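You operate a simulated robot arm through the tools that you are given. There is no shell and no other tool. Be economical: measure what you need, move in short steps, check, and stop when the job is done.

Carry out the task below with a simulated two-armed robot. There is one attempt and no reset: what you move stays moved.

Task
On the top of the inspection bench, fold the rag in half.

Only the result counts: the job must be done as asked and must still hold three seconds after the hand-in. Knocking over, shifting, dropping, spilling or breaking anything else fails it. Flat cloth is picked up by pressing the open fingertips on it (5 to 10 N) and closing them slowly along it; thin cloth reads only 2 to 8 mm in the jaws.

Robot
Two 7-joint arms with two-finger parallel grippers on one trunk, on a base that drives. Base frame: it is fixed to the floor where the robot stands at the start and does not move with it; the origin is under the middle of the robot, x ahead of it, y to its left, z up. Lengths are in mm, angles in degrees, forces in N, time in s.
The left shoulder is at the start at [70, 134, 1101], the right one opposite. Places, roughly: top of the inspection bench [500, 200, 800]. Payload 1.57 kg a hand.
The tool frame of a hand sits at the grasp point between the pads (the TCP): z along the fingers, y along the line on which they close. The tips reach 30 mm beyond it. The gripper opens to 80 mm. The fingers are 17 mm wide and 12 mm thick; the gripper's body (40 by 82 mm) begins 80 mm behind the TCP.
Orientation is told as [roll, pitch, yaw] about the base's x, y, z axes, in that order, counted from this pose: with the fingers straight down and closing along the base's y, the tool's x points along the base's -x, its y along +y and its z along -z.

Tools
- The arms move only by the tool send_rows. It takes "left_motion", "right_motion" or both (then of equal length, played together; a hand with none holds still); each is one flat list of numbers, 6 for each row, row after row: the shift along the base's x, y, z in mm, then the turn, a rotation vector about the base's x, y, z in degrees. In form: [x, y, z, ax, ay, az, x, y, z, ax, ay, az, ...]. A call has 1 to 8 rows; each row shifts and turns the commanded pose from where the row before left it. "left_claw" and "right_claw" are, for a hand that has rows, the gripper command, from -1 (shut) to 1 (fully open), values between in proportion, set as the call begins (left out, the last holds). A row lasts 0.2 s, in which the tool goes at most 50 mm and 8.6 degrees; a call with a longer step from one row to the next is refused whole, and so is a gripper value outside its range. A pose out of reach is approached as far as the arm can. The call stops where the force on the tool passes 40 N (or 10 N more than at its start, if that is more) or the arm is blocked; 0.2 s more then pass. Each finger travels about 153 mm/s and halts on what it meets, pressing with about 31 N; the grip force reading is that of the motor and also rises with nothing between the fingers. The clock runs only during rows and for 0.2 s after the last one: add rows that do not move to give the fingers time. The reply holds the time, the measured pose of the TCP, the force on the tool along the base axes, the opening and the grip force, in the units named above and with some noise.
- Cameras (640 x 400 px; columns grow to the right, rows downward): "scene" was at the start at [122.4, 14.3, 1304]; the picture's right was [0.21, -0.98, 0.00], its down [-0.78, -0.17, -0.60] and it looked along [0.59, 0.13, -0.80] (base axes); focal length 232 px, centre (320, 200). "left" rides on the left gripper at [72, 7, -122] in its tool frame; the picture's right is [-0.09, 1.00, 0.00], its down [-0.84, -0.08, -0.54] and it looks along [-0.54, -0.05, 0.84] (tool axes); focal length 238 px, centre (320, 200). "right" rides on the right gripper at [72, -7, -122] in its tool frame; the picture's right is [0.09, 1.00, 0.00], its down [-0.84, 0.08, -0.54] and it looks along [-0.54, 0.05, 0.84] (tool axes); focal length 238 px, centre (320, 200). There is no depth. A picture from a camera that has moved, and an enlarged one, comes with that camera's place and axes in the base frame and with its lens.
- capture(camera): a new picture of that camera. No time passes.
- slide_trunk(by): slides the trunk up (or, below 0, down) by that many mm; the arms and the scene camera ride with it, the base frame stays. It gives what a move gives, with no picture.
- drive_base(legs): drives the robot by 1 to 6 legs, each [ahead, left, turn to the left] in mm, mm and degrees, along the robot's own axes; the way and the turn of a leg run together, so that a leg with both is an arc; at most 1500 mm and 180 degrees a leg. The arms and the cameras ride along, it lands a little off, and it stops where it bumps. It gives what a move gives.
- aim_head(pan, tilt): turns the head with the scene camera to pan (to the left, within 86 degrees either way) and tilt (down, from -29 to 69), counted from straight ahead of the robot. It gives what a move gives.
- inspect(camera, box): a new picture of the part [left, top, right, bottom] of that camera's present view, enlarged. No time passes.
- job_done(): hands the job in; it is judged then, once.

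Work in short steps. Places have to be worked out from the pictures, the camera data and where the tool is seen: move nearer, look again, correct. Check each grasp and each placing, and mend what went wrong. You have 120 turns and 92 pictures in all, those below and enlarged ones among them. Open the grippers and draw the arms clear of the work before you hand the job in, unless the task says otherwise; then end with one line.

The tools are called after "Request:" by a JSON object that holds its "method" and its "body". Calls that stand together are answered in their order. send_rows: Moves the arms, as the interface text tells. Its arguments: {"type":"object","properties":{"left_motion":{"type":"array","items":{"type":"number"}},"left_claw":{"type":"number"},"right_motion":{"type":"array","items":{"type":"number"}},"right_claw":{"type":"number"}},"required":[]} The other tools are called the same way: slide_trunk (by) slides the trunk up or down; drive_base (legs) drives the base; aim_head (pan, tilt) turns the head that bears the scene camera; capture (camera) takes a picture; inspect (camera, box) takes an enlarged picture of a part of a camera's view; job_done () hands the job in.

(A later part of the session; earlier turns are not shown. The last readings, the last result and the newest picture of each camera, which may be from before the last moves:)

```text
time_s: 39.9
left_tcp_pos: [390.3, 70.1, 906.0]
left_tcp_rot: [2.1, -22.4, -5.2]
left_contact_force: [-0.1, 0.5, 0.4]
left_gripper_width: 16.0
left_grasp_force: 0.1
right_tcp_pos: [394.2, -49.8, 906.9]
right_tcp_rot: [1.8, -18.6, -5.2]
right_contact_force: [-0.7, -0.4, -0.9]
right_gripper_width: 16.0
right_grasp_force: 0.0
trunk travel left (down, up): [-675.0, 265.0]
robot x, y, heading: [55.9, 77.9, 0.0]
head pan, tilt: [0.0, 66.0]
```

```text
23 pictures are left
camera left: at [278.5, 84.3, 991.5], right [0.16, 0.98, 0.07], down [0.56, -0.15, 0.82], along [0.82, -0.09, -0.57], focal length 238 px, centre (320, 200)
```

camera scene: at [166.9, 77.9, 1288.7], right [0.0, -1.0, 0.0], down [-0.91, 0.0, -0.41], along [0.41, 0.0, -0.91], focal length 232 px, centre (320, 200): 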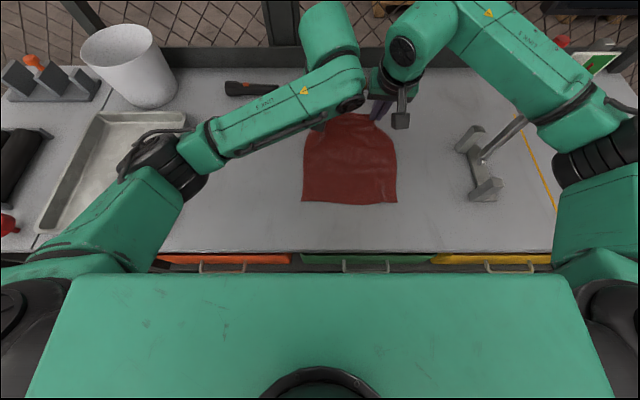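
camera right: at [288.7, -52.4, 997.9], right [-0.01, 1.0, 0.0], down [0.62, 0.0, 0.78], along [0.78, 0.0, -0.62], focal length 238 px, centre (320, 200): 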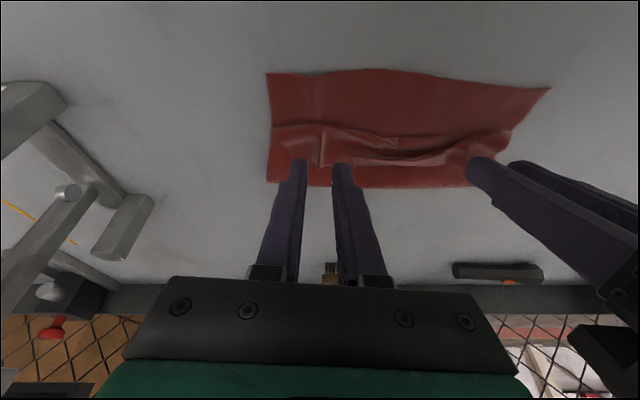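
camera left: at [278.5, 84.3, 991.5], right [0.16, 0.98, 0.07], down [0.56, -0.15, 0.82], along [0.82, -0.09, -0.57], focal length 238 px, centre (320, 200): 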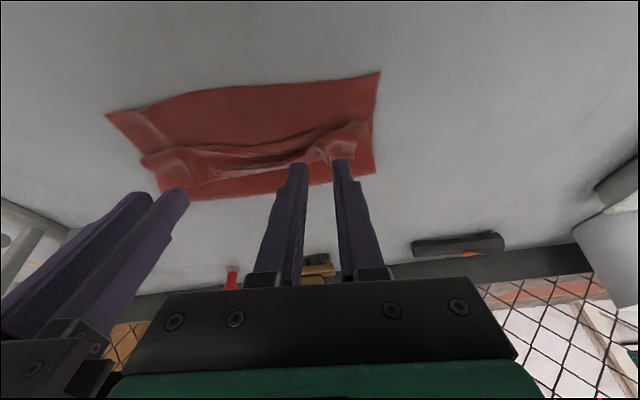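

The hem stays turned back. I zoom in to see how it lies.

Request:
{"method": "inspect", "body": {"camera": "right", "box": [250, 60, 490, 210]}}

Request:
{"method": "inspect", "body": {"camera": "left", "box": [150, 60, 390, 210]}}

```text
2.67 times, centred on (370, 135) of right
camera zoom: at [288.7, -52.4, 997.9], right [-0.01, 1.0, 0.0], down [0.62, 0.0, 0.78], along [0.78, 0.0, -0.62], focal length 636 px, centre (187, 373)
```

zoom: 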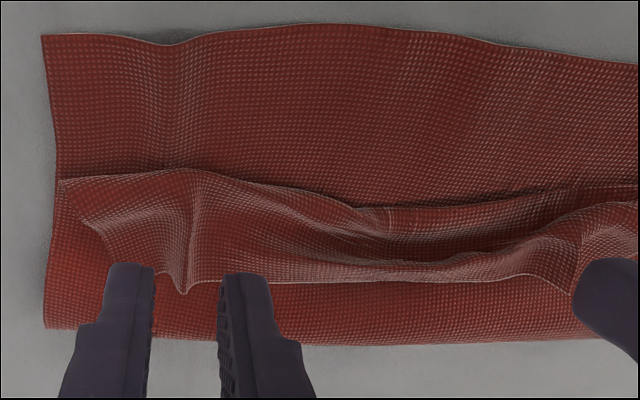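

```text
2.67 times, centred on (270, 135) of left
camera zoom: at [278.5, 84.3, 991.5], right [0.16, 0.98, 0.07], down [0.56, -0.15, 0.82], along [0.82, -0.09, -0.57], focal length 636 px, centre (453, 373)
```

zoom: 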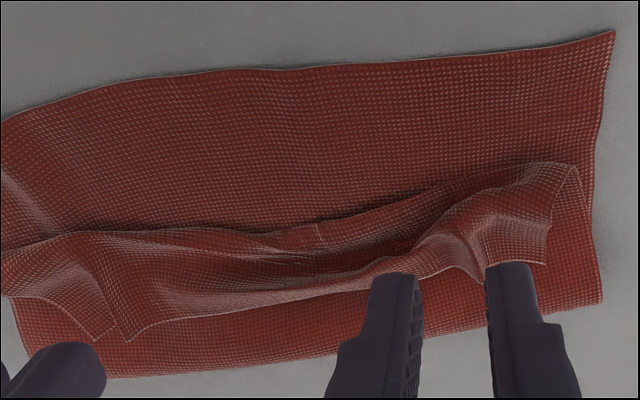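

The hem (≈40 mm) lies turned back with its free edge near x≈455 and the fold line at ≈485. I'll flip it by sweeping the open fingertips toward me just above the top layer, tilted to scoop under; first I position above it.

Request:
{"method": "send_rows", "body": {"left_motion": [25, -1, 2, 0, 8.5, 0, 25, -1, 0, 0, 8.5, 0, 25, -1, 0, 0, 8.5, 0, 21, -1, 0, 0, 8.5, 0, 0, 0, 0, 0, 0, 0], "right_motion": [24, -3, 2, 0, 7.7, 0, 24, -2, 0, 0, 7.7, 0, 24, -2, 0, 0, 7.7, 0, 20, -1, 0, 0, 7.7, 0, 0, 0, 0, 0, 0, 0], "left_claw": 1, "right_claw": 1}}

Request:
{"method": "capture", "body": {"camera": "right"}}

Request:
{"method": "capture", "body": {"camera": "left"}}

```text
time_s: 41.1
left_tcp_pos: [484.5, 64.8, 909.1]
left_tcp_rot: [-0.9, 11.3, -4.8]
left_contact_force: [0.7, 0.1, -0.2]
left_gripper_width: 80.0
left_grasp_force: 0.2
right_tcp_pos: [484.2, -56.7, 908.2]
right_tcp_rot: [-0.9, 12.0, -5.0]
right_contact_force: [-0.2, -0.2, 0.0]
right_gripper_width: 80.0
right_grasp_force: 0.0
trunk travel left (down, up): [-675.0, 265.0]
robot x, y, heading: [60.4, 76.3, 0.0]
head pan, tilt: [0.0, 66.0]
```

```text
20 pictures are left
camera right: at [441.8, -59.0, 1042.4], right [-0.01, 1.0, 0.0], down [0.94, 0.0, 0.35], along [0.35, 0.01, -0.94], focal length 238 px, centre (320, 200)
```

right: 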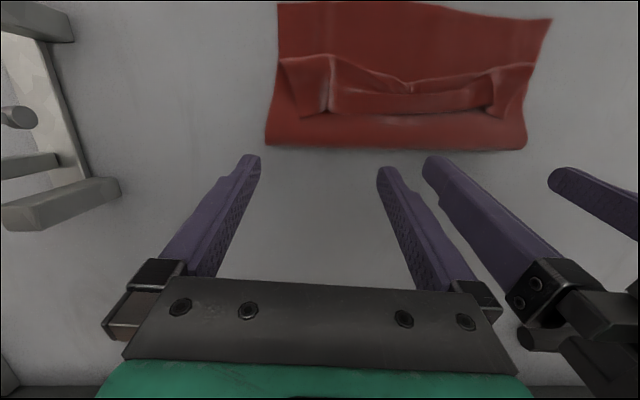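

```text
19 pictures are left
camera left: at [439.3, 80.1, 1043.2], right [0.17, 0.98, -0.03], down [0.92, -0.15, 0.37], along [0.36, -0.09, -0.93], focal length 238 px, centre (320, 200)
```

left: 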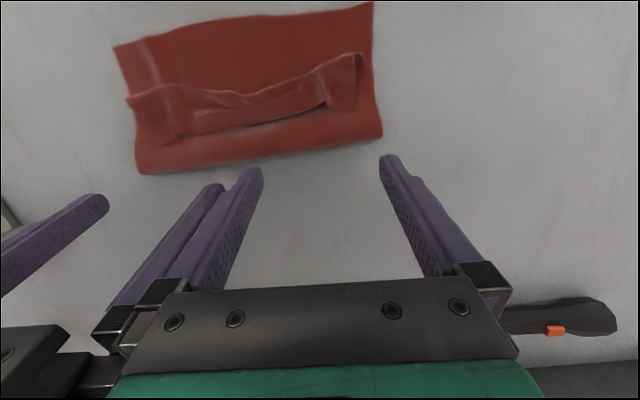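

Seen from above, the hem's free edge is at x≈442, its roll at ≈400–425, and the fold line at ≈471. I lower the open fingertips between the free edge and the fold line.

Request:
{"method": "send_rows", "body": {"left_motion": [-5, 0, -30, 0, 0, 0, -5, 0, -15, 0, 0, 0, -5, 0, -7, 0, 0, 0, 0, 0, -1.5, 0, 0, 0, 0, 0, 0, 0, 0, 0], "right_motion": [-5, 0, -30, 0, 0, 0, -5, 0, -15, 0, 0, 0, -5, 0, -6, 0, 0, 0, 0, 0, -1.5, 0, 0, 0, 0, 0, 0, 0, 0, 0]}}

Request:
{"method": "capture", "body": {"camera": "right"}}

```text
time_s: 42.3
left_tcp_pos: [471.4, 64.7, 854.2]
left_tcp_rot: [-0.8, 11.4, -5.0]
left_contact_force: [-0.5, 0.0, 0.5]
left_gripper_width: 80.0
left_grasp_force: 0.0
right_tcp_pos: [471.6, -57.0, 854.9]
right_tcp_rot: [-1.0, 12.1, -5.1]
right_contact_force: [0.3, -0.3, -0.2]
right_gripper_width: 80.0
right_grasp_force: 0.2
trunk travel left (down, up): [-675.0, 265.0]
robot x, y, heading: [57.4, 79.4, -0.0]
head pan, tilt: [0.0, 66.0]
```

```text
18 pictures are left
camera right: at [427.4, -59.6, 988.9], right [0.0, 1.0, 0.0], down [0.94, 0.0, 0.35], along [0.35, 0.0, -0.94], focal length 238 px, centre (320, 200)
```

right: 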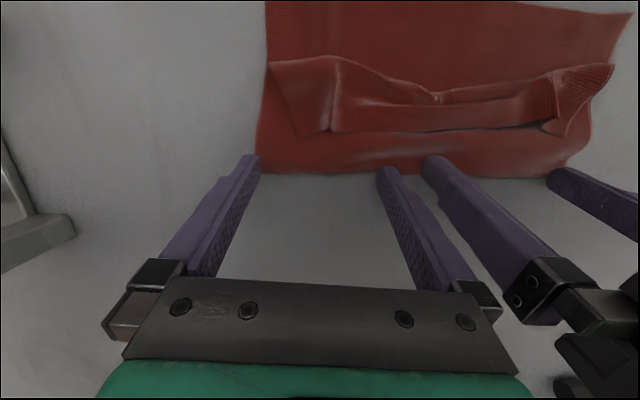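

Fingertips are right at the fold line. I hop 12 mm over it, go back down, and sweep 40 mm toward me.

Request:
{"method": "send_rows", "body": {"left_motion": [0, 0, 6, 0, 0, 0, -12, 0, 0, 0, 0, 0, 0, 0, -5, 0, 0, 0, -10, 0, 0, 0, 0, 0, -10, 0, 0, 0, 0, 0, -10, 0, 0, 0, 0, 0, -10, 0, 0, 0, 0, 0], "right_motion": [0, 0, 6, 0, 0, 0, -12, 0, 0, 0, 0, 0, 0, 0, -5, 0, 0, 0, -10, 0, 0, 0, 0, 0, -10, 0, 0, 0, 0, 0, -10, 0, 0, 0, 0, 0, -10, 0, 0, 0, 0, 0]}}

Request:
{"method": "capture", "body": {"camera": "right"}}

```text
time_s: 43.9
left_tcp_pos: [419.0, 65.6, 855.3]
left_tcp_rot: [-0.8, 11.4, -4.9]
left_contact_force: [0.6, 0.7, 0.3]
left_gripper_width: 80.1
left_grasp_force: 0.1
right_tcp_pos: [420.2, -58.5, 855.5]
right_tcp_rot: [-1.0, 12.0, -5.1]
right_contact_force: [-0.1, -0.7, -0.2]
right_gripper_width: 80.0
right_grasp_force: 0.1
trunk travel left (down, up): [-675.0, 265.0]
robot x, y, heading: [59.8, 76.2, -0.1]
head pan, tilt: [0.0, 66.0]
```

```text
17 pictures are left
camera right: at [376.2, -59.6, 990.9], right [-0.01, 1.0, 0.0], down [0.94, 0.0, 0.35], along [0.35, 0.0, -0.94], focal length 238 px, centre (320, 200)
```

right: 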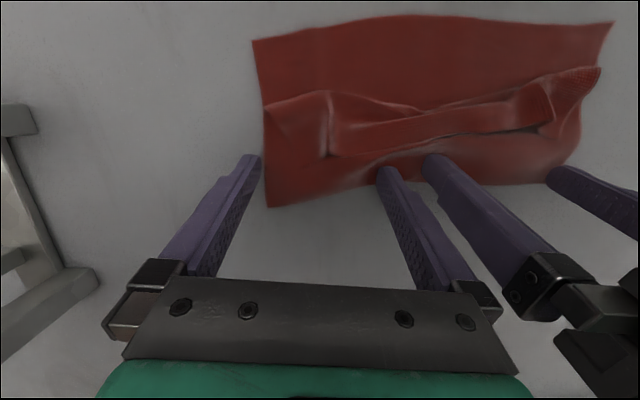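

The fingers pushed the puffy fold itself and slid the rag about 30 mm toward me. I lift off, turn upright, and yaw the grippers about 90° so the jaws close along x and can pinch the hem's free edge.

Request:
{"method": "send_rows", "body": {"left_motion": [5, 0, 35, 0, -5.7, 0, 0, 0, 40, 0, -5.7, 0, 0, 0, 0, 0, 0, -8.5, 0, 0, 0, 0, 0, -8.5, 0, 0, 0, 0, 0, -8.5, 0, 0, 0, 0, 0, -8.5, 0, 0, 0, 0, 0, -8.5, 0, 0, 0, 0, 0, -8.5], "right_motion": [5, 0, 35, 0, -6, 0, 0, 0, 40, 0, -6, 0, 0, 0, 0, 0, 0, 8.5, 0, 0, 0, 0, 0, 8.5, 0, 0, 0, 0, 0, 8.5, 0, 0, 0, 0, 0, 8.5, 0, 0, 0, 0, 0, 8.5, 0, 0, 0, 0, 0, 8.5], "left_claw": 0, "right_claw": 0}}

Request:
{"method": "send_rows", "body": {"left_motion": [0, 0, 0, 0, 0, -8.5, 0, 0, 0, 0, 0, -8.5, 0, 0, 0, 0, 0, -8.5, 0, 0, 0, 0, 0, -8.5, 0, 0, 0, 0, 0, 0, 0, 0, 0, 0, 0, 0], "right_motion": [0, 0, 0, 0, 0, 8.5, 0, 0, 0, 0, 0, 8.5, 0, 0, 0, 0, 0, 8.5, 0, 0, 0, 0, 0, 8.5, 0, 0, 0, 0, 0, 8.5, 0, 0, 0, 0, 0, 0]}}

Request:
{"method": "capture", "body": {"camera": "right"}}

```text
time_s: 45.7
left_tcp_pos: [423.2, 65.0, 927.3]
left_tcp_rot: [0.2, 0.1, -55.9]
left_contact_force: [0.6, -0.3, -1.1]
left_gripper_width: 39.9
left_grasp_force: 0.0
right_tcp_pos: [424.7, -57.0, 932.4]
right_tcp_rot: [0.1, 0.1, 46.2]
right_contact_force: [0.1, -0.1, 0.1]
right_gripper_width: 40.0
right_grasp_force: 0.0
trunk travel left (down, up): [-675.0, 265.0]
robot x, y, heading: [57.0, 80.4, 0.0]
head pan, tilt: [0.0, 66.0]
```

```text
time_s: 47.1
left_tcp_pos: [424.6, 66.2, 928.5]
left_tcp_rot: [0.1, 0.1, -89.8]
left_contact_force: [-1.1, 0.4, 0.2]
left_gripper_width: 39.9
left_grasp_force: 0.1
right_tcp_pos: [398.0, -39.9, 907.1]
right_tcp_rot: [-7.1, 0.0, 60.8]
right_contact_force: [1.1, -0.6, -0.4]
right_gripper_width: 39.9
right_grasp_force: 0.0
right hand out of reach, approached as far as the arm can: row 1, 2, 3, 4, 5
trunk travel left (down, up): [-675.0, 265.0]
robot x, y, heading: [55.4, 81.9, 0.2]
head pan, tilt: [0.0, 66.0]
```

```text
16 pictures are left
camera right: at [357.3, -100.2, 1029.1], right [-0.91, 0.4, -0.12], down [0.28, 0.8, 0.53], along [0.31, 0.44, -0.84], focal length 238 px, centre (320, 200)
```

right: 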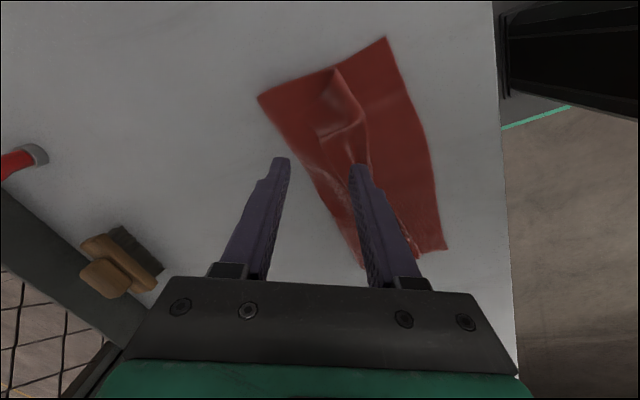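

The right wrist can't yaw that far, but the left reached −90°, so I'll do the hem with the left hand alone. I move the right hand up and aside, turning it back, and then look.

Request:
{"method": "send_rows", "body": {"right_motion": [0, 0, 20, 3.5, 0, -8.5, -5, -10, 20, 3.5, 0, -7.5, -5, -12, 20, 0, 0, -8.5, -5, -12, 20, 0, 0, -8.5, -5, -12, 10, 0, 0, -8.5, -5, -12, 5, 0, 0, -8.5, -5, -12, 0, 0, 0, -8.5, 0, 0, 0, 0, 0, 0]}}

Request:
{"method": "capture", "body": {"camera": "left"}}

Request:
{"method": "capture", "body": {"camera": "right"}}

```text
refused: row 1 steps farther than a row can; nothing moved
```

```text
15 pictures are left
camera left: at [430.8, 139.0, 1051.4], right [1.0, -0.09, 0.0], down [-0.08, -0.84, 0.54], along [-0.05, -0.54, -0.84], focal length 238 px, centre (320, 200)
```

left: 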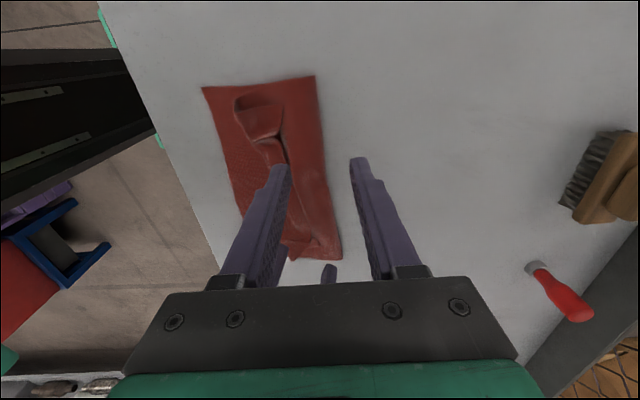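

```text
14 pictures are left
camera right: at [357.3, -100.2, 1029.1], right [-0.91, 0.4, -0.12], down [0.28, 0.8, 0.53], along [0.31, 0.44, -0.84], focal length 238 px, centre (320, 200)
```

right: 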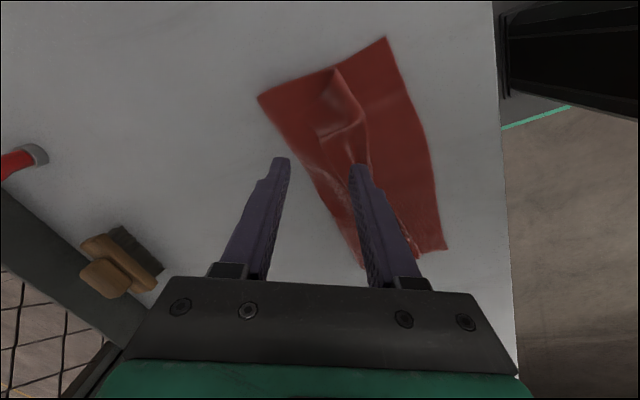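

The rag's left half is clearly visible below the left hand: near edge x≈324, fold ≈424, hem between. I zoom to locate the free edge.

Request:
{"method": "inspect", "body": {"camera": "left", "box": [190, 70, 350, 170]}}

Request:
{"method": "send_rows", "body": {"right_motion": [0, 0, 20, 0, 0, -8, -5, -10, 20, 0, 0, -8, -5, -12, 20, 0, 0, -8, -5, -12, 20, 0, 0, -8, -5, -12, 10, 0, 0, -8, -5, -12, 5, 0, 0, -8, -5, -12, 0, 4, 0, 0, 0, 0, 0, 3, 0, 0]}}

```text
4.00 times, centred on (270, 120) of left
camera zoom: at [430.8, 139.0, 1051.4], right [1.0, -0.09, 0.0], down [-0.08, -0.84, 0.54], along [-0.05, -0.54, -0.84], focal length 953 px, centre (520, 520)
```

zoom: 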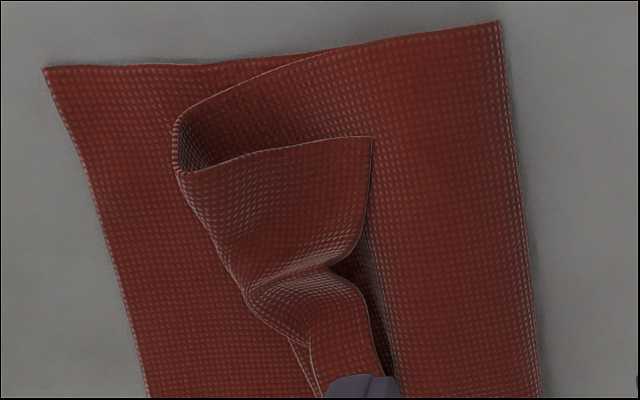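

```text
time_s: 48.9
left_tcp_pos: [424.9, 65.8, 928.2]
left_tcp_rot: [0.0, 0.1, -89.7]
left_contact_force: [0.1, 0.3, 0.0]
left_gripper_width: 40.1
left_grasp_force: 0.0
right_tcp_pos: [368.9, -108.8, 1001.4]
right_tcp_rot: [-0.2, -1.5, 12.6]
right_contact_force: [-0.2, -0.1, 0.5]
right_gripper_width: 39.8
right_grasp_force: 0.0
trunk travel left (down, up): [-675.0, 265.0]
robot x, y, heading: [56.5, 78.3, 0.0]
head pan, tilt: [0.0, 66.0]
```

The hem is a puffy open loop: free edge at x≈394 (left corner y≈99), roll at ≈350, fold at ≈425. I place the left jaws (28 mm) at (388, 85), one finger beyond the free edge and one over the flap, without pressing.

Request:
{"method": "send_rows", "body": {"left_motion": [-18.5, 9.6, 0, 0, 0, 0, -18.5, 9.6, 0, 0, 0, 0, 0, 0, -40, 0, 0, 0, 0, 0, -24, 0, 0, 0, 0, 0, -8, 0, 0, 0, 0, 0, 0, 0, 0, 0], "left_claw": -0.3}}

Request:
{"method": "inspect", "body": {"camera": "left", "box": [190, 50, 450, 210]}}

```text
time_s: 50.3
left_tcp_pos: [388.0, 86.4, 856.2]
left_tcp_rot: [0.1, 0.1, -89.8]
left_contact_force: [-0.3, 0.8, 0.9]
left_gripper_width: 27.7
left_grasp_force: 0.0
right_tcp_pos: [367.6, -109.6, 1002.3]
right_tcp_rot: [-0.4, -1.5, 12.7]
right_contact_force: [0.8, -0.8, 0.0]
right_gripper_width: 40.0
right_grasp_force: 0.0
trunk travel left (down, up): [-675.0, 265.0]
robot x, y, heading: [59.5, 81.3, 0.1]
head pan, tilt: [0.0, 66.0]
```

```text
2.46 times, centred on (320, 130) of left
camera zoom: at [394.3, 159.1, 979.5], right [1.0, -0.09, 0.0], down [-0.07, -0.84, 0.54], along [-0.05, -0.54, -0.84], focal length 587 px, centre (320, 372)
```

zoom: 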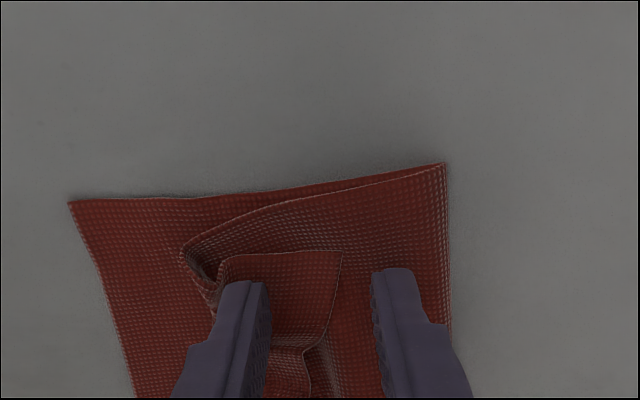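

Exactly as intended: one finger on the flap, the other beyond its free edge. I lower 2 mm and close slowly.

Request:
{"method": "send_rows", "body": {"left_motion": [0, 0, -2, 0, 0, 0, 0, 0, 0, 0, 0, 0], "left_claw": -0.5}}

Request:
{"method": "send_rows", "body": {"left_motion": [0, 0, 0, 0, 0, 0], "left_claw": -0.7}}

Request:
{"method": "send_rows", "body": {"left_motion": [0, 0, 0, 0, 0, 0], "left_claw": -0.85}}

Request:
{"method": "send_rows", "body": {"left_motion": [0, 0, 0, 0, 0, 0, 0, 0, 0, 0, 0, 0], "left_claw": -1}}

Request:
{"method": "inspect", "body": {"camera": "left", "box": [190, 50, 450, 210]}}

```text
time_s: 50.9
left_tcp_pos: [388.0, 85.8, 855.0]
left_tcp_rot: [0.1, 0.0, -89.8]
left_contact_force: [1.1, -0.1, 0.3]
left_gripper_width: 19.8
left_grasp_force: 0.0
right_tcp_pos: [368.2, -110.3, 1003.1]
right_tcp_rot: [-0.2, -1.5, 12.7]
right_contact_force: [-0.2, -0.5, -0.5]
right_gripper_width: 40.1
right_grasp_force: 0.0
trunk travel left (down, up): [-675.0, 265.0]
robot x, y, heading: [55.4, 80.4, -0.1]
head pan, tilt: [0.0, 66.0]
```

```text
time_s: 51.3
left_tcp_pos: [387.2, 84.5, 854.9]
left_tcp_rot: [0.0, 0.1, -89.8]
left_contact_force: [-0.7, 0.2, 0.6]
left_gripper_width: 11.9
left_grasp_force: 0.1
right_tcp_pos: [366.9, -110.0, 1001.9]
right_tcp_rot: [-0.3, -1.5, 12.7]
right_contact_force: [-0.3, 0.9, -0.1]
right_gripper_width: 39.9
right_grasp_force: 0.1
trunk travel left (down, up): [-675.0, 265.0]
robot x, y, heading: [61.6, 78.0, -0.1]
head pan, tilt: [0.0, 66.0]
```

```text
time_s: 51.7
left_tcp_pos: [388.0, 84.3, 856.0]
left_tcp_rot: [0.1, 0.1, -89.9]
left_contact_force: [0.0, 0.3, 0.3]
left_gripper_width: 5.9
left_grasp_force: 0.0
right_tcp_pos: [368.5, -110.9, 1003.3]
right_tcp_rot: [-0.3, -1.5, 12.6]
right_contact_force: [0.5, 0.5, -0.9]
right_gripper_width: 40.1
right_grasp_force: 0.1
trunk travel left (down, up): [-675.0, 265.0]
robot x, y, heading: [56.2, 78.8, 0.5]
head pan, tilt: [0.0, 66.0]
```

```text
time_s: 52.3
left_tcp_pos: [388.6, 85.7, 855.3]
left_tcp_rot: [0.1, 0.0, -89.8]
left_contact_force: [0.2, 0.4, 0.1]
left_gripper_width: 0.2
left_grasp_force: 21.4
right_tcp_pos: [368.8, -109.8, 1004.9]
right_tcp_rot: [-0.3, -1.5, 12.7]
right_contact_force: [-0.3, -0.2, -0.1]
right_gripper_width: 40.1
right_grasp_force: 0.1
trunk travel left (down, up): [-675.0, 265.0]
robot x, y, heading: [59.0, 78.2, 0.2]
head pan, tilt: [0.0, 66.0]
```

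```text
2.46 times, centred on (320, 130) of left
camera zoom: at [394.0, 158.8, 978.0], right [1.0, -0.09, 0.0], down [-0.07, -0.84, 0.54], along [-0.05, -0.54, -0.84], focal length 587 px, centre (320, 372)
```

zoom: 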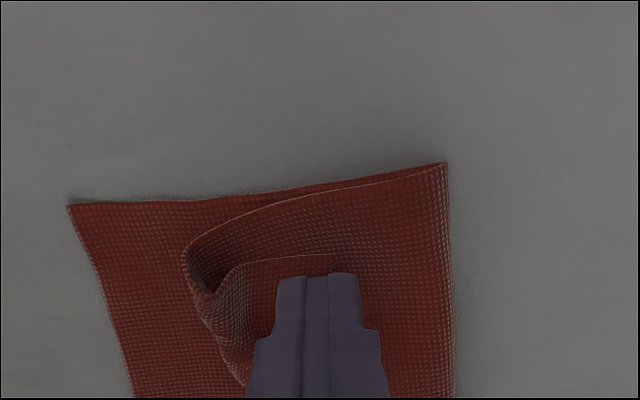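

Nothing was gripped (0.2 mm): too little pressure. I reopen, press to about 5 N, and check.

Request:
{"method": "send_rows", "body": {"left_motion": [0, 0, 3, 0, 0, 0, 0, 0, 0, 0, 0, 0], "left_claw": -0.3}}

Request:
{"method": "send_rows", "body": {"left_motion": [0, 0, -4, 0, 0, 0, 0, 0, -1.7, 0, 0, 0, 0, 0, 0, 0, 0, 0]}}

Request:
{"method": "inspect", "body": {"camera": "left", "box": [190, 50, 450, 210]}}

```text
time_s: 52.9
left_tcp_pos: [388.8, 85.7, 859.1]
left_tcp_rot: [0.1, 0.2, -89.7]
left_contact_force: [1.0, -0.1, 0.3]
left_gripper_width: 28.1
left_grasp_force: 0.0
right_tcp_pos: [368.4, -109.0, 1003.7]
right_tcp_rot: [-0.3, -1.4, 12.7]
right_contact_force: [-0.1, 0.1, -0.2]
right_gripper_width: 40.0
right_grasp_force: 0.0
trunk travel left (down, up): [-675.0, 265.0]
robot x, y, heading: [62.3, 79.2, 0.2]
head pan, tilt: [0.0, 66.0]
```

```text
time_s: 53.7
left_tcp_pos: [388.6, 85.0, 853.6]
left_tcp_rot: [0.0, 0.0, -89.9]
left_contact_force: [0.5, 0.0, 5.4]
left_gripper_width: 27.6
left_grasp_force: 0.0
right_tcp_pos: [368.9, -110.1, 1003.5]
right_tcp_rot: [-0.3, -1.6, 12.7]
right_contact_force: [0.2, -0.3, -0.1]
right_gripper_width: 39.8
right_grasp_force: 0.0
trunk travel left (down, up): [-675.0, 265.0]
robot x, y, heading: [56.5, 79.3, -0.1]
head pan, tilt: [0.0, 66.0]
```

```text
2.46 times, centred on (320, 130) of left
camera zoom: at [393.9, 159.0, 975.6], right [1.0, -0.09, 0.0], down [-0.08, -0.84, 0.54], along [-0.05, -0.54, -0.84], focal length 587 px, centre (320, 372)
```

zoom: 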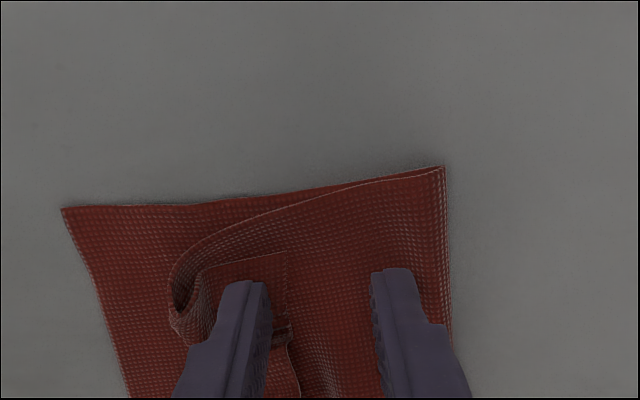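

The flap edge has been pushed back to x≈380. I shift the jaws 8 mm toward me and tilt by 2.5° so only the near finger presses on the flap, with the far one just clear of the top layer.

Request:
{"method": "send_rows", "body": {"left_motion": [0, 0, 5, 0, 0, 0, -9, 0, 0, 0, -2.5, 0, 0, 0, -4, 0, 0, 0, 0, 0, -1, 0, 0, 0, 0, 0, 0, 0, 0, 0]}}

```text
time_s: 54.9
left_tcp_pos: [377.4, 85.6, 853.8]
left_tcp_rot: [2.7, 0.1, -89.8]
left_contact_force: [-0.5, 1.5, 18.4]
left_gripper_width: 27.7
left_grasp_force: 0.1
right_tcp_pos: [366.6, -110.1, 1004.0]
right_tcp_rot: [-0.3, -1.6, 12.8]
right_contact_force: [-0.6, -0.4, 0.6]
right_gripper_width: 39.9
right_grasp_force: 0.2
trunk travel left (down, up): [-675.0, 265.0]
robot x, y, heading: [58.5, 77.7, 0.2]
head pan, tilt: [0.0, 66.0]
```

18 N is too much; I ease up 0.6 mm and then close slowly.

Request:
{"method": "send_rows", "body": {"left_motion": [0, 0, 0.7, 0, 0, 0, 0, 0, 0, 0, 0, 0]}}

Request:
{"method": "send_rows", "body": {"left_motion": [0, 0, 0, 0, 0, 0], "left_claw": -0.45}}

Request:
{"method": "send_rows", "body": {"left_motion": [0, 0, 0, 0, 0, 0], "left_claw": -0.6}}

Request:
{"method": "send_rows", "body": {"left_motion": [0, 0, 0, 0, 0, 0], "left_claw": -0.75}}

Request:
{"method": "send_rows", "body": {"left_motion": [0, 0, 0, 0, 0, 0], "left_claw": -0.9}}

Request:
{"method": "send_rows", "body": {"left_motion": [0, 0, 0, 0, 0, 0, 0, 0, 0, 0, 0, 0], "left_claw": -1}}

```text
time_s: 55.5
left_tcp_pos: [377.1, 85.9, 853.9]
left_tcp_rot: [2.6, 0.0, -89.8]
left_contact_force: [-1.0, 2.7, 14.7]
left_gripper_width: 27.3
left_grasp_force: 0.0
right_tcp_pos: [367.0, -108.8, 1003.7]
right_tcp_rot: [-0.4, -1.5, 12.6]
right_contact_force: [-0.6, -0.3, 0.5]
right_gripper_width: 39.9
right_grasp_force: 0.1
trunk travel left (down, up): [-675.0, 265.0]
robot x, y, heading: [59.0, 78.9, 0.4]
head pan, tilt: [0.0, 66.0]
```

```text
time_s: 55.9
left_tcp_pos: [378.9, 84.6, 853.2]
left_tcp_rot: [2.5, 0.1, -89.8]
left_contact_force: [1.8, -0.1, 12.3]
left_gripper_width: 20.4
left_grasp_force: 0.0
right_tcp_pos: [367.7, -109.3, 1002.5]
right_tcp_rot: [-0.4, -1.5, 12.8]
right_contact_force: [0.3, -0.2, 0.6]
right_gripper_width: 39.9
right_grasp_force: 0.0
trunk travel left (down, up): [-675.0, 265.0]
robot x, y, heading: [56.4, 77.1, 0.2]
head pan, tilt: [0.0, 66.0]
```

```text
time_s: 56.3
left_tcp_pos: [378.8, 84.9, 852.4]
left_tcp_rot: [2.6, 0.0, -89.9]
left_contact_force: [1.7, -0.4, 10.2]
left_gripper_width: 14.7
left_grasp_force: 0.0
right_tcp_pos: [369.1, -109.6, 1002.1]
right_tcp_rot: [-0.2, -1.4, 12.8]
right_contact_force: [0.9, 0.6, 0.6]
right_gripper_width: 39.8
right_grasp_force: 0.1
trunk travel left (down, up): [-675.0, 265.0]
robot x, y, heading: [59.7, 78.3, 0.1]
head pan, tilt: [0.0, 66.0]
```

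```text
time_s: 56.7
left_tcp_pos: [377.9, 85.2, 852.9]
left_tcp_rot: [2.5, 0.1, -89.8]
left_contact_force: [0.6, 0.4, 7.9]
left_gripper_width: 8.8
left_grasp_force: 0.0
right_tcp_pos: [369.5, -108.5, 1003.3]
right_tcp_rot: [-0.2, -1.5, 12.7]
right_contact_force: [-0.3, 0.8, -0.1]
right_gripper_width: 40.2
right_grasp_force: 0.0
trunk travel left (down, up): [-675.0, 265.0]
robot x, y, heading: [58.9, 79.8, 0.3]
head pan, tilt: [0.0, 66.0]
```

```text
time_s: 57.1
left_tcp_pos: [378.3, 85.4, 853.0]
left_tcp_rot: [2.6, 0.1, -89.8]
left_contact_force: [0.0, -0.4, 7.4]
left_gripper_width: 2.8
left_grasp_force: 0.0
right_tcp_pos: [368.5, -110.4, 1003.1]
right_tcp_rot: [-0.4, -1.4, 12.7]
right_contact_force: [0.5, 0.7, 0.3]
right_gripper_width: 40.0
right_grasp_force: 0.0
trunk travel left (down, up): [-675.0, 265.0]
robot x, y, heading: [55.2, 77.4, -0.1]
head pan, tilt: [0.0, 66.0]
```

```text
time_s: 57.7
left_tcp_pos: [378.5, 84.5, 852.8]
left_tcp_rot: [2.6, 0.1, -89.8]
left_contact_force: [-0.6, 0.4, 5.1]
left_gripper_width: 0.0
left_grasp_force: 21.2
right_tcp_pos: [367.9, -110.5, 1003.1]
right_tcp_rot: [-0.4, -1.5, 12.8]
right_contact_force: [0.6, -0.6, -0.7]
right_gripper_width: 40.1
right_grasp_force: 0.1
trunk travel left (down, up): [-675.0, 265.0]
robot x, y, heading: [59.4, 80.2, 0.4]
head pan, tilt: [0.0, 66.0]
```

Again nothing held. I lift 40 mm and look at the hem.

Request:
{"method": "send_rows", "body": {"left_motion": [0, 0, 30, 0, 2.5, 0, 0, 30, 30, 0, 0, 0, 0, 0, 0, 0, 0, 0], "left_claw": -0.3}}

Request:
{"method": "inspect", "body": {"camera": "left", "box": [170, 50, 410, 290]}}

```text
time_s: 58.5
left_tcp_pos: [377.5, 115.9, 912.8]
left_tcp_rot: [0.0, 0.1, -89.8]
left_contact_force: [-0.3, 0.5, 0.3]
left_gripper_width: 28.2
left_grasp_force: 0.1
right_tcp_pos: [368.7, -110.4, 1002.7]
right_tcp_rot: [-0.3, -1.6, 12.8]
right_contact_force: [0.3, 0.5, 0.0]
right_gripper_width: 40.1
right_grasp_force: 0.0
trunk travel left (down, up): [-675.0, 265.0]
robot x, y, heading: [56.4, 77.2, 0.1]
head pan, tilt: [0.0, 66.0]
```

```text
1.67 times, centred on (290, 170) of left
camera zoom: at [384.4, 188.8, 1035.9], right [1.0, -0.09, 0.0], down [-0.07, -0.84, 0.54], along [-0.05, -0.54, -0.84], focal length 397 px, centre (370, 250)
```

zoom: 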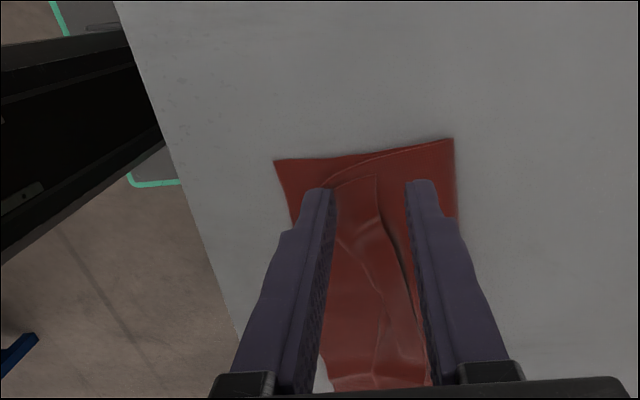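

Pinching along x doesn't catch the hem. I'll go back to the side-closing grasp that worked: pick up the hem again with both hands, lift the sheet clear, and release it from a height leaning toward me so it falls open. First I re-orient both hands.

Request:
{"method": "send_rows", "body": {"left_motion": [0, 0, 10, 0, 0, 8.5, 0, -7, 5, 0, 0, 8.5, 0, -7, 5, 0, 0, 8.5, 0, -7, 0, 0, 0, 8.5, 0, -7, 0, 0, 0, 8.5, 0, -7, 0, 0, 0, 8.5, 0, -5, 0, 0, 0, 8.5, 0, 0, 0, 0, 0, 8.5], "right_motion": [0, 0, 0, 0, 0, -8, 5, 5, -10, 0, 1.5, -8, 5, 7, -10, 0, 0, 0, 5, 7, -10, 0, 0, 0, 5, 7, -15, 0, 0, 0, 0, 7, -15, 0, 0, 0, 0, 0, -10, 0, 0, 0, 0, 0, 0, 0, 0, 0], "left_claw": 0, "right_claw": 0}}

Request:
{"method": "send_rows", "body": {"left_motion": [0, 0, 0, 0, 0, 8.5, 0, 0, 0, 0, 0, 8.5, 0, 0, 0, 0, 0, 0]}}

Request:
{"method": "inspect", "body": {"camera": "right", "box": [220, 20, 640, 290]}}

```text
time_s: 60.3
left_tcp_pos: [378.4, 74.9, 932.4]
left_tcp_rot: [0.2, 0.1, -21.6]
left_contact_force: [0.2, 0.6, -0.7]
left_gripper_width: 40.1
left_grasp_force: 0.1
right_tcp_pos: [389.8, -75.8, 932.7]
right_tcp_rot: [-0.3, 0.0, -3.3]
right_contact_force: [-0.3, -0.2, 0.3]
right_gripper_width: 40.2
right_grasp_force: 0.1
trunk travel left (down, up): [-675.0, 265.0]
robot x, y, heading: [56.2, 79.8, -0.0]
head pan, tilt: [0.0, 66.0]
```

```text
time_s: 61.1
left_tcp_pos: [378.5, 74.2, 931.5]
left_tcp_rot: [0.0, 0.1, -4.7]
left_contact_force: [0.2, 0.3, 0.3]
left_gripper_width: 39.7
left_grasp_force: 0.1
right_tcp_pos: [389.0, -77.6, 932.8]
right_tcp_rot: [-0.3, 0.0, -3.3]
right_contact_force: [-0.2, 0.3, -0.7]
right_gripper_width: 40.1
right_grasp_force: 0.0
trunk travel left (down, up): [-675.0, 265.0]
robot x, y, heading: [60.7, 80.6, 0.1]
head pan, tilt: [0.0, 66.0]
```

```text
1.48 times, centred on (430, 155) of right
camera zoom: at [318.4, -80.4, 1054.3], right [-0.03, 1.0, -0.01], down [0.84, 0.03, 0.54], along [0.54, 0.01, -0.84], focal length 353 px, centre (157, 267)
```

zoom: 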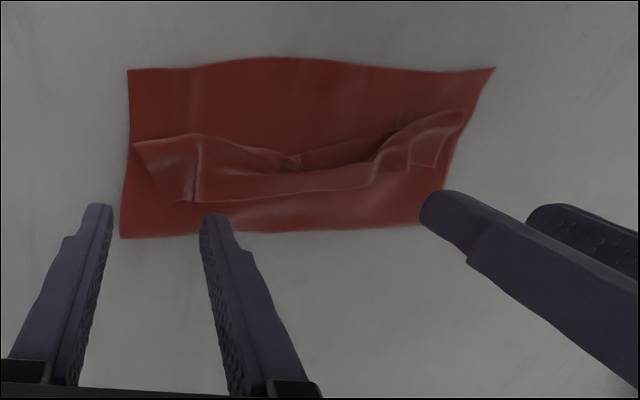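

Clear view: the ridges in the hem are near (401,−53) on the right and (371,70) on the left. I lower both hands over them with 30 mm jaws.

Request:
{"method": "send_rows", "body": {"left_motion": [-7, -4, 0, 0, 0, 0, 0, 0, -38, 0, 0, 0, 0, 0, -28, 0, 0, 0, 0, 0, -8, 0, 0, 0, 0, 0, -3, 0, 0, 0, 0, 0, 0, 0, 0, 0], "right_motion": [12, 24.6, 0, 0, 0, 0, 0, 0, -38, 0, 0, 0, 0, 0, -30, 0, 0, 0, 0, 0, -8, 0, 0, 0, 0, 0, -3, 0, 0, 0, 0, 0, 0, 0, 0, 0], "left_claw": -0.25, "right_claw": -0.25}}

```text
time_s: 62.5
left_tcp_pos: [372.0, 70.6, 856.5]
left_tcp_rot: [0.1, 0.1, -4.8]
left_contact_force: [0.3, -0.5, 0.0]
left_gripper_width: 30.2
left_grasp_force: 0.1
right_tcp_pos: [400.1, -52.4, 854.7]
right_tcp_rot: [-0.3, -0.1, -3.3]
right_contact_force: [0.6, 0.6, 0.6]
right_gripper_width: 30.2
right_grasp_force: 0.0
trunk travel left (down, up): [-675.0, 265.0]
robot x, y, heading: [58.1, 79.6, -0.2]
head pan, tilt: [0.0, 66.0]
```

No load yet. I lower 2 mm and start closing.

Request:
{"method": "send_rows", "body": {"left_motion": [0, 0, -2.5, 0, 0, 0, 0, 0, 0, 0, 0, 0], "right_motion": [0, 0, -1.3, 0, 0, 0, 0, 0, 0, 0, 0, 0]}}

Request:
{"method": "inspect", "body": {"camera": "left", "box": [120, 40, 440, 240]}}

```text
time_s: 63.1
left_tcp_pos: [371.9, 69.4, 853.6]
left_tcp_rot: [0.1, 0.0, -4.7]
left_contact_force: [0.2, -1.0, 2.4]
left_gripper_width: 30.1
left_grasp_force: 0.0
right_tcp_pos: [399.5, -52.6, 852.7]
right_tcp_rot: [-0.3, 0.0, -3.3]
right_contact_force: [1.6, 0.0, 7.2]
right_gripper_width: 29.8
right_grasp_force: 0.1
trunk travel left (down, up): [-675.0, 265.0]
robot x, y, heading: [56.1, 78.2, 0.2]
head pan, tilt: [0.0, 66.0]
```

```text
2.00 times, centred on (280, 140) of left
camera zoom: at [300.3, 84.7, 976.8], right [0.17, 0.98, 0.0], down [0.83, -0.15, 0.54], along [0.53, -0.09, -0.84], focal length 477 px, centre (400, 320)
```

zoom: 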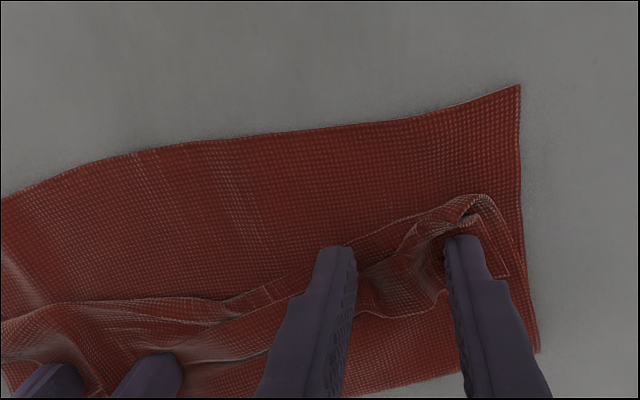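

Both pairs straddle the hem ridges. I press the left half a millimetre more and close both slowly.

Request:
{"method": "send_rows", "body": {"left_motion": [0, 0, -0.7, 0, 0, 0], "right_motion": [0, 0, 0, 0, 0, 0], "left_claw": -0.45, "right_claw": -0.45}}

Request:
{"method": "send_rows", "body": {"left_motion": [0, 0, 0, 0, 0, 0], "right_motion": [0, 0, 0, 0, 0, 0], "left_claw": -0.65, "right_claw": -0.65}}

Request:
{"method": "send_rows", "body": {"left_motion": [0, 0, 0, 0, 0, 0], "right_motion": [0, 0, 0, 0, 0, 0], "left_claw": -0.85, "right_claw": -0.85}}

Request:
{"method": "send_rows", "body": {"left_motion": [0, 0, 0, 0, 0, 0, 0, 0, 0, 0, 0, 0], "right_motion": [0, 0, 0, 0, 0, 0, 0, 0, 0, 0, 0, 0], "left_claw": -1, "right_claw": -1}}

```text
time_s: 63.5
left_tcp_pos: [371.1, 70.9, 853.0]
left_tcp_rot: [0.1, 0.0, -4.9]
left_contact_force: [-0.5, 0.4, 2.6]
left_gripper_width: 21.6
left_grasp_force: 0.1
right_tcp_pos: [400.7, -51.3, 852.8]
right_tcp_rot: [-0.3, 0.0, -3.3]
right_contact_force: [0.6, 0.6, 6.4]
right_gripper_width: 21.5
right_grasp_force: 0.0
trunk travel left (down, up): [-675.0, 265.0]
robot x, y, heading: [60.0, 83.6, -0.1]
head pan, tilt: [0.0, 66.0]
```

```text
time_s: 63.9
left_tcp_pos: [371.4, 71.0, 854.6]
left_tcp_rot: [0.0, 0.0, -4.9]
left_contact_force: [0.2, -1.3, 3.3]
left_gripper_width: 14.2
left_grasp_force: 0.1
right_tcp_pos: [400.2, -52.1, 853.0]
right_tcp_rot: [-0.3, 0.1, -3.4]
right_contact_force: [-0.2, 0.2, 6.0]
right_gripper_width: 14.2
right_grasp_force: 0.0
trunk travel left (down, up): [-675.0, 265.0]
robot x, y, heading: [57.9, 77.5, 0.0]
head pan, tilt: [0.0, 66.0]
```

```text
time_s: 64.3
left_tcp_pos: [371.3, 70.1, 852.8]
left_tcp_rot: [0.0, 0.0, -4.8]
left_contact_force: [-0.7, 0.1, 1.3]
left_gripper_width: 7.2
left_grasp_force: 1.5
right_tcp_pos: [399.7, -51.5, 852.7]
right_tcp_rot: [-0.3, 0.1, -3.3]
right_contact_force: [-0.2, 2.7, 6.4]
right_gripper_width: 6.7
right_grasp_force: 0.4
trunk travel left (down, up): [-675.0, 265.0]
robot x, y, heading: [56.0, 76.6, 0.3]
head pan, tilt: [0.0, 66.0]
```

```text
time_s: 64.9
left_tcp_pos: [371.5, 70.4, 854.5]
left_tcp_rot: [0.0, 0.0, -4.8]
left_contact_force: [1.3, -6.8, 1.7]
left_gripper_width: 2.1
left_grasp_force: 24.4
right_tcp_pos: [400.6, -52.6, 852.1]
right_tcp_rot: [-0.3, 0.0, -3.3]
right_contact_force: [-1.0, 6.3, 6.9]
right_gripper_width: 3.0
right_grasp_force: 23.3
trunk travel left (down, up): [-675.0, 265.0]
robot x, y, heading: [57.4, 80.8, 0.0]
head pan, tilt: [0.0, 66.0]
```

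Both hands hold the hem (2–3 mm). I lift it up and forward so the sheet opens and the fold line rolls back out to about x≈447.

Request:
{"method": "send_rows", "body": {"left_motion": [0, 0, 30, 0, 0, 0, 15, 0, 25, 0, 0, 0, 25, 0, 15, 0, 0, 0, 30, 0, 5, 0, 0, 0, 30, 0, 0, 0, 0, 0, 30, 0, -4, 0, 0, 0, 0, 0, 0, 0, 0, 0], "right_motion": [0, 0, 30, 0, 0, 0, 10, 0, 25, 0, 0, 0, 20, 0, 15, 0, 0, 0, 26, 0, 5, 0, 0, 0, 26, 0, 0, 0, 0, 0, 26, 0, -4, 0, 0, 0, 0, 0, 0, 0, 0, 0]}}

Request:
{"method": "capture", "body": {"camera": "scene"}}

```text
time_s: 66.5
left_tcp_pos: [502.6, 70.3, 923.9]
left_tcp_rot: [0.1, 0.0, -4.9]
left_contact_force: [0.2, -2.0, -0.3]
left_gripper_width: 2.3
left_grasp_force: 23.5
right_tcp_pos: [508.7, -51.7, 924.0]
right_tcp_rot: [-0.3, 0.0, -3.2]
right_contact_force: [-1.1, 1.7, 0.4]
right_gripper_width: 2.4
right_grasp_force: 24.3
trunk travel left (down, up): [-675.0, 265.0]
robot x, y, heading: [60.1, 79.4, 0.1]
head pan, tilt: [0.0, 66.0]
```

```text
6 pictures are left
camera scene: at [166.6, 77.8, 1288.8], right [0.0, -1.0, 0.0], down [-0.91, 0.0, -0.41], along [0.41, 0.0, -0.91], focal length 232 px, centre (320, 200)
```

scene: 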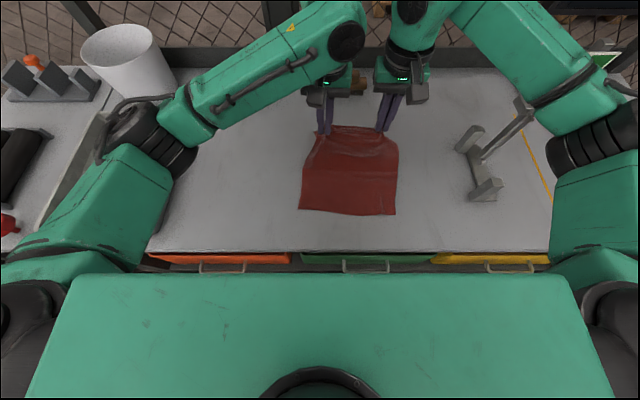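

The near edge is now at x≈359 (left) and 342 (right), so the fold line should be at ≈476/459. I refold over the top, tilting forward, stopping with the tips still about 60 mm high and leaning toward me.

Request:
{"method": "send_rows", "body": {"left_motion": [22, 0, -9, 0, 0, 0, -22, 1.5, 17, 0, -4, 0, -27, 1.5, 8, 0, -4, 0, -30, 1.5, -5, 0, -4, 0, -24, 1.5, -10, 0, -4, 0, -16, 1.5, -10, 0, -4, 0, 0, 0, 0, 0, 0, 0], "right_motion": [0, 0, -9, 0, 0, 0, -22, 1.5, 17, 0, -4, 0, -27, 1.5, 8, 0, -4, 0, -30, 1.5, -5, 0, -4, 0, -24, 1.5, -10, 0, -4, 0, -16, 1.5, -10, 0, -4, 0, 0, 0, 0, 0, 0, 0]}}

Request:
{"method": "capture", "body": {"camera": "left"}}

```text
time_s: 68.1
left_tcp_pos: [403.5, 78.0, 914.2]
left_tcp_rot: [1.9, -19.9, -5.1]
left_contact_force: [-2.1, -8.7, -0.1]
left_gripper_width: 2.4
left_grasp_force: 24.2
right_tcp_pos: [390.5, -44.9, 914.1]
right_tcp_rot: [0.8, -20.0, -3.6]
right_contact_force: [1.4, 8.3, 0.3]
right_gripper_width: 2.5
right_grasp_force: 23.9
trunk travel left (down, up): [-675.0, 265.0]
robot x, y, heading: [57.1, 81.1, 0.0]
head pan, tilt: [0.0, 66.0]
```

```text
5 pictures are left
camera left: at [294.6, 92.3, 1005.7], right [0.16, 0.98, 0.06], down [0.59, -0.15, 0.79], along [0.79, -0.09, -0.61], focal length 238 px, centre (320, 200)
```

left: 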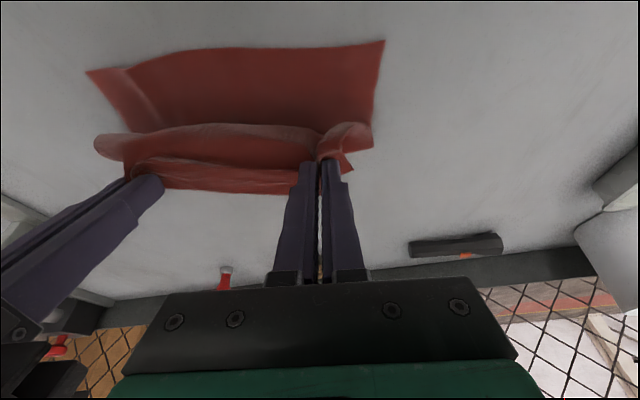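

The sheet leans toward me with the tips still 60 mm up. I release while moving toward me so it falls open, then rise away.

Request:
{"method": "send_rows", "body": {"left_motion": [-22, 0, 0, 0, 0, 0, -15, 0, 5, 0, 0, 0, 0, 0, 35, 0, 0, 0, 0, 0, 35, 0, 0, 0, 0, 0, 0, 0, 0, 0], "right_motion": [-22, 0, 0, 0, 0, 0, -15, 0, 5, 0, 0, 0, 0, 0, 35, 0, 0, 0, 0, 0, 35, 0, 0, 0, 0, 0, 0, 0, 0, 0], "left_claw": 0.2, "right_claw": 0.2}}

Request:
{"method": "capture", "body": {"camera": "right"}}

```text
time_s: 69.3
left_tcp_pos: [381.9, 79.2, 984.3]
left_tcp_rot: [1.7, -19.8, -5.2]
left_contact_force: [-0.6, -0.1, 0.3]
left_gripper_width: 47.9
left_grasp_force: 0.0
left hand out of reach, approached as far as the arm can: row 2
right_tcp_pos: [360.6, -45.8, 987.0]
right_tcp_rot: [0.8, -19.9, -3.6]
right_contact_force: [-0.5, -0.8, 0.6]
right_gripper_width: 48.2
right_grasp_force: 0.1
right hand out of reach, approached as far as the arm can: row 2
trunk travel left (down, up): [-675.0, 265.0]
robot x, y, heading: [58.1, 81.7, -0.2]
head pan, tilt: [0.0, 66.0]
```

```text
4 pictures are left
camera right: at [252.6, -49.6, 1075.9], right [-0.03, 1.0, -0.02], down [0.61, 0.03, 0.8], along [0.8, 0.01, -0.61], focal length 238 px, centre (320, 200)
```

right: 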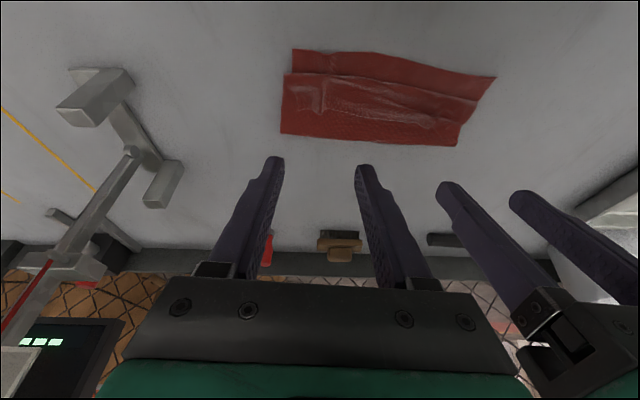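

The rag settled; I zoom in to judge whether the hem opened.

Request:
{"method": "inspect", "body": {"camera": "right", "box": [270, 35, 510, 160]}}

```text
2.67 times, centred on (390, 98) of right
camera zoom: at [252.6, -49.6, 1075.9], right [-0.03, 1.0, -0.02], down [0.61, 0.03, 0.8], along [0.8, 0.01, -0.61], focal length 636 px, centre (133, 473)
```

zoom: 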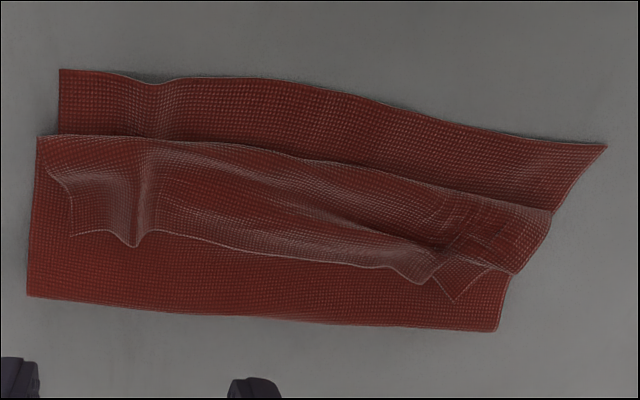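

The hem is still turned back: free edge at x≈411–430, fold line at ≈447–458. My earlier light push on the free edge did unroll it locally, so I'll set four fingertips precisely in that gap (right x=432, left x=442), hovering first.

Request:
{"method": "send_rows", "body": {"left_motion": [20, -6, 0, 0, 6.6, 0, 20, -6, 0, 0, 6.6, 0, 20, -5, 0, 0, 6.6, 0, 0, 0, -40, 0, 0, 0, 0, 0, -40, 0, 0, 0, 0, 0, -30, 0, 0, 0, 0, 0, 0, 0, 0, 0], "right_motion": [24, 4, 0, 0, 6.6, 0, 24, 4, 0, 0, 6.6, 0, 24, 3, 0, 0, 6.6, 0, 0, 0, -40, 0, 0, 0, 0, 0, -40, 0, 0, 0, 0, 0, -33, 0, 0, 0, 0, 0, 0, 0, 0, 0], "left_claw": 0.5, "right_claw": 0.5}}

```text
time_s: 70.9
left_tcp_pos: [441.4, 60.0, 875.1]
left_tcp_rot: [0.1, -0.1, -4.8]
left_contact_force: [-0.5, -0.1, -0.5]
left_gripper_width: 60.1
left_grasp_force: 0.0
right_tcp_pos: [431.6, -36.8, 871.3]
right_tcp_rot: [-0.3, -0.3, -3.2]
right_contact_force: [0.8, -0.5, -0.2]
right_gripper_width: 60.0
right_grasp_force: 0.0
trunk travel left (down, up): [-675.0, 265.0]
robot x, y, heading: [60.2, 80.6, -0.0]
head pan, tilt: [0.0, 66.0]
```

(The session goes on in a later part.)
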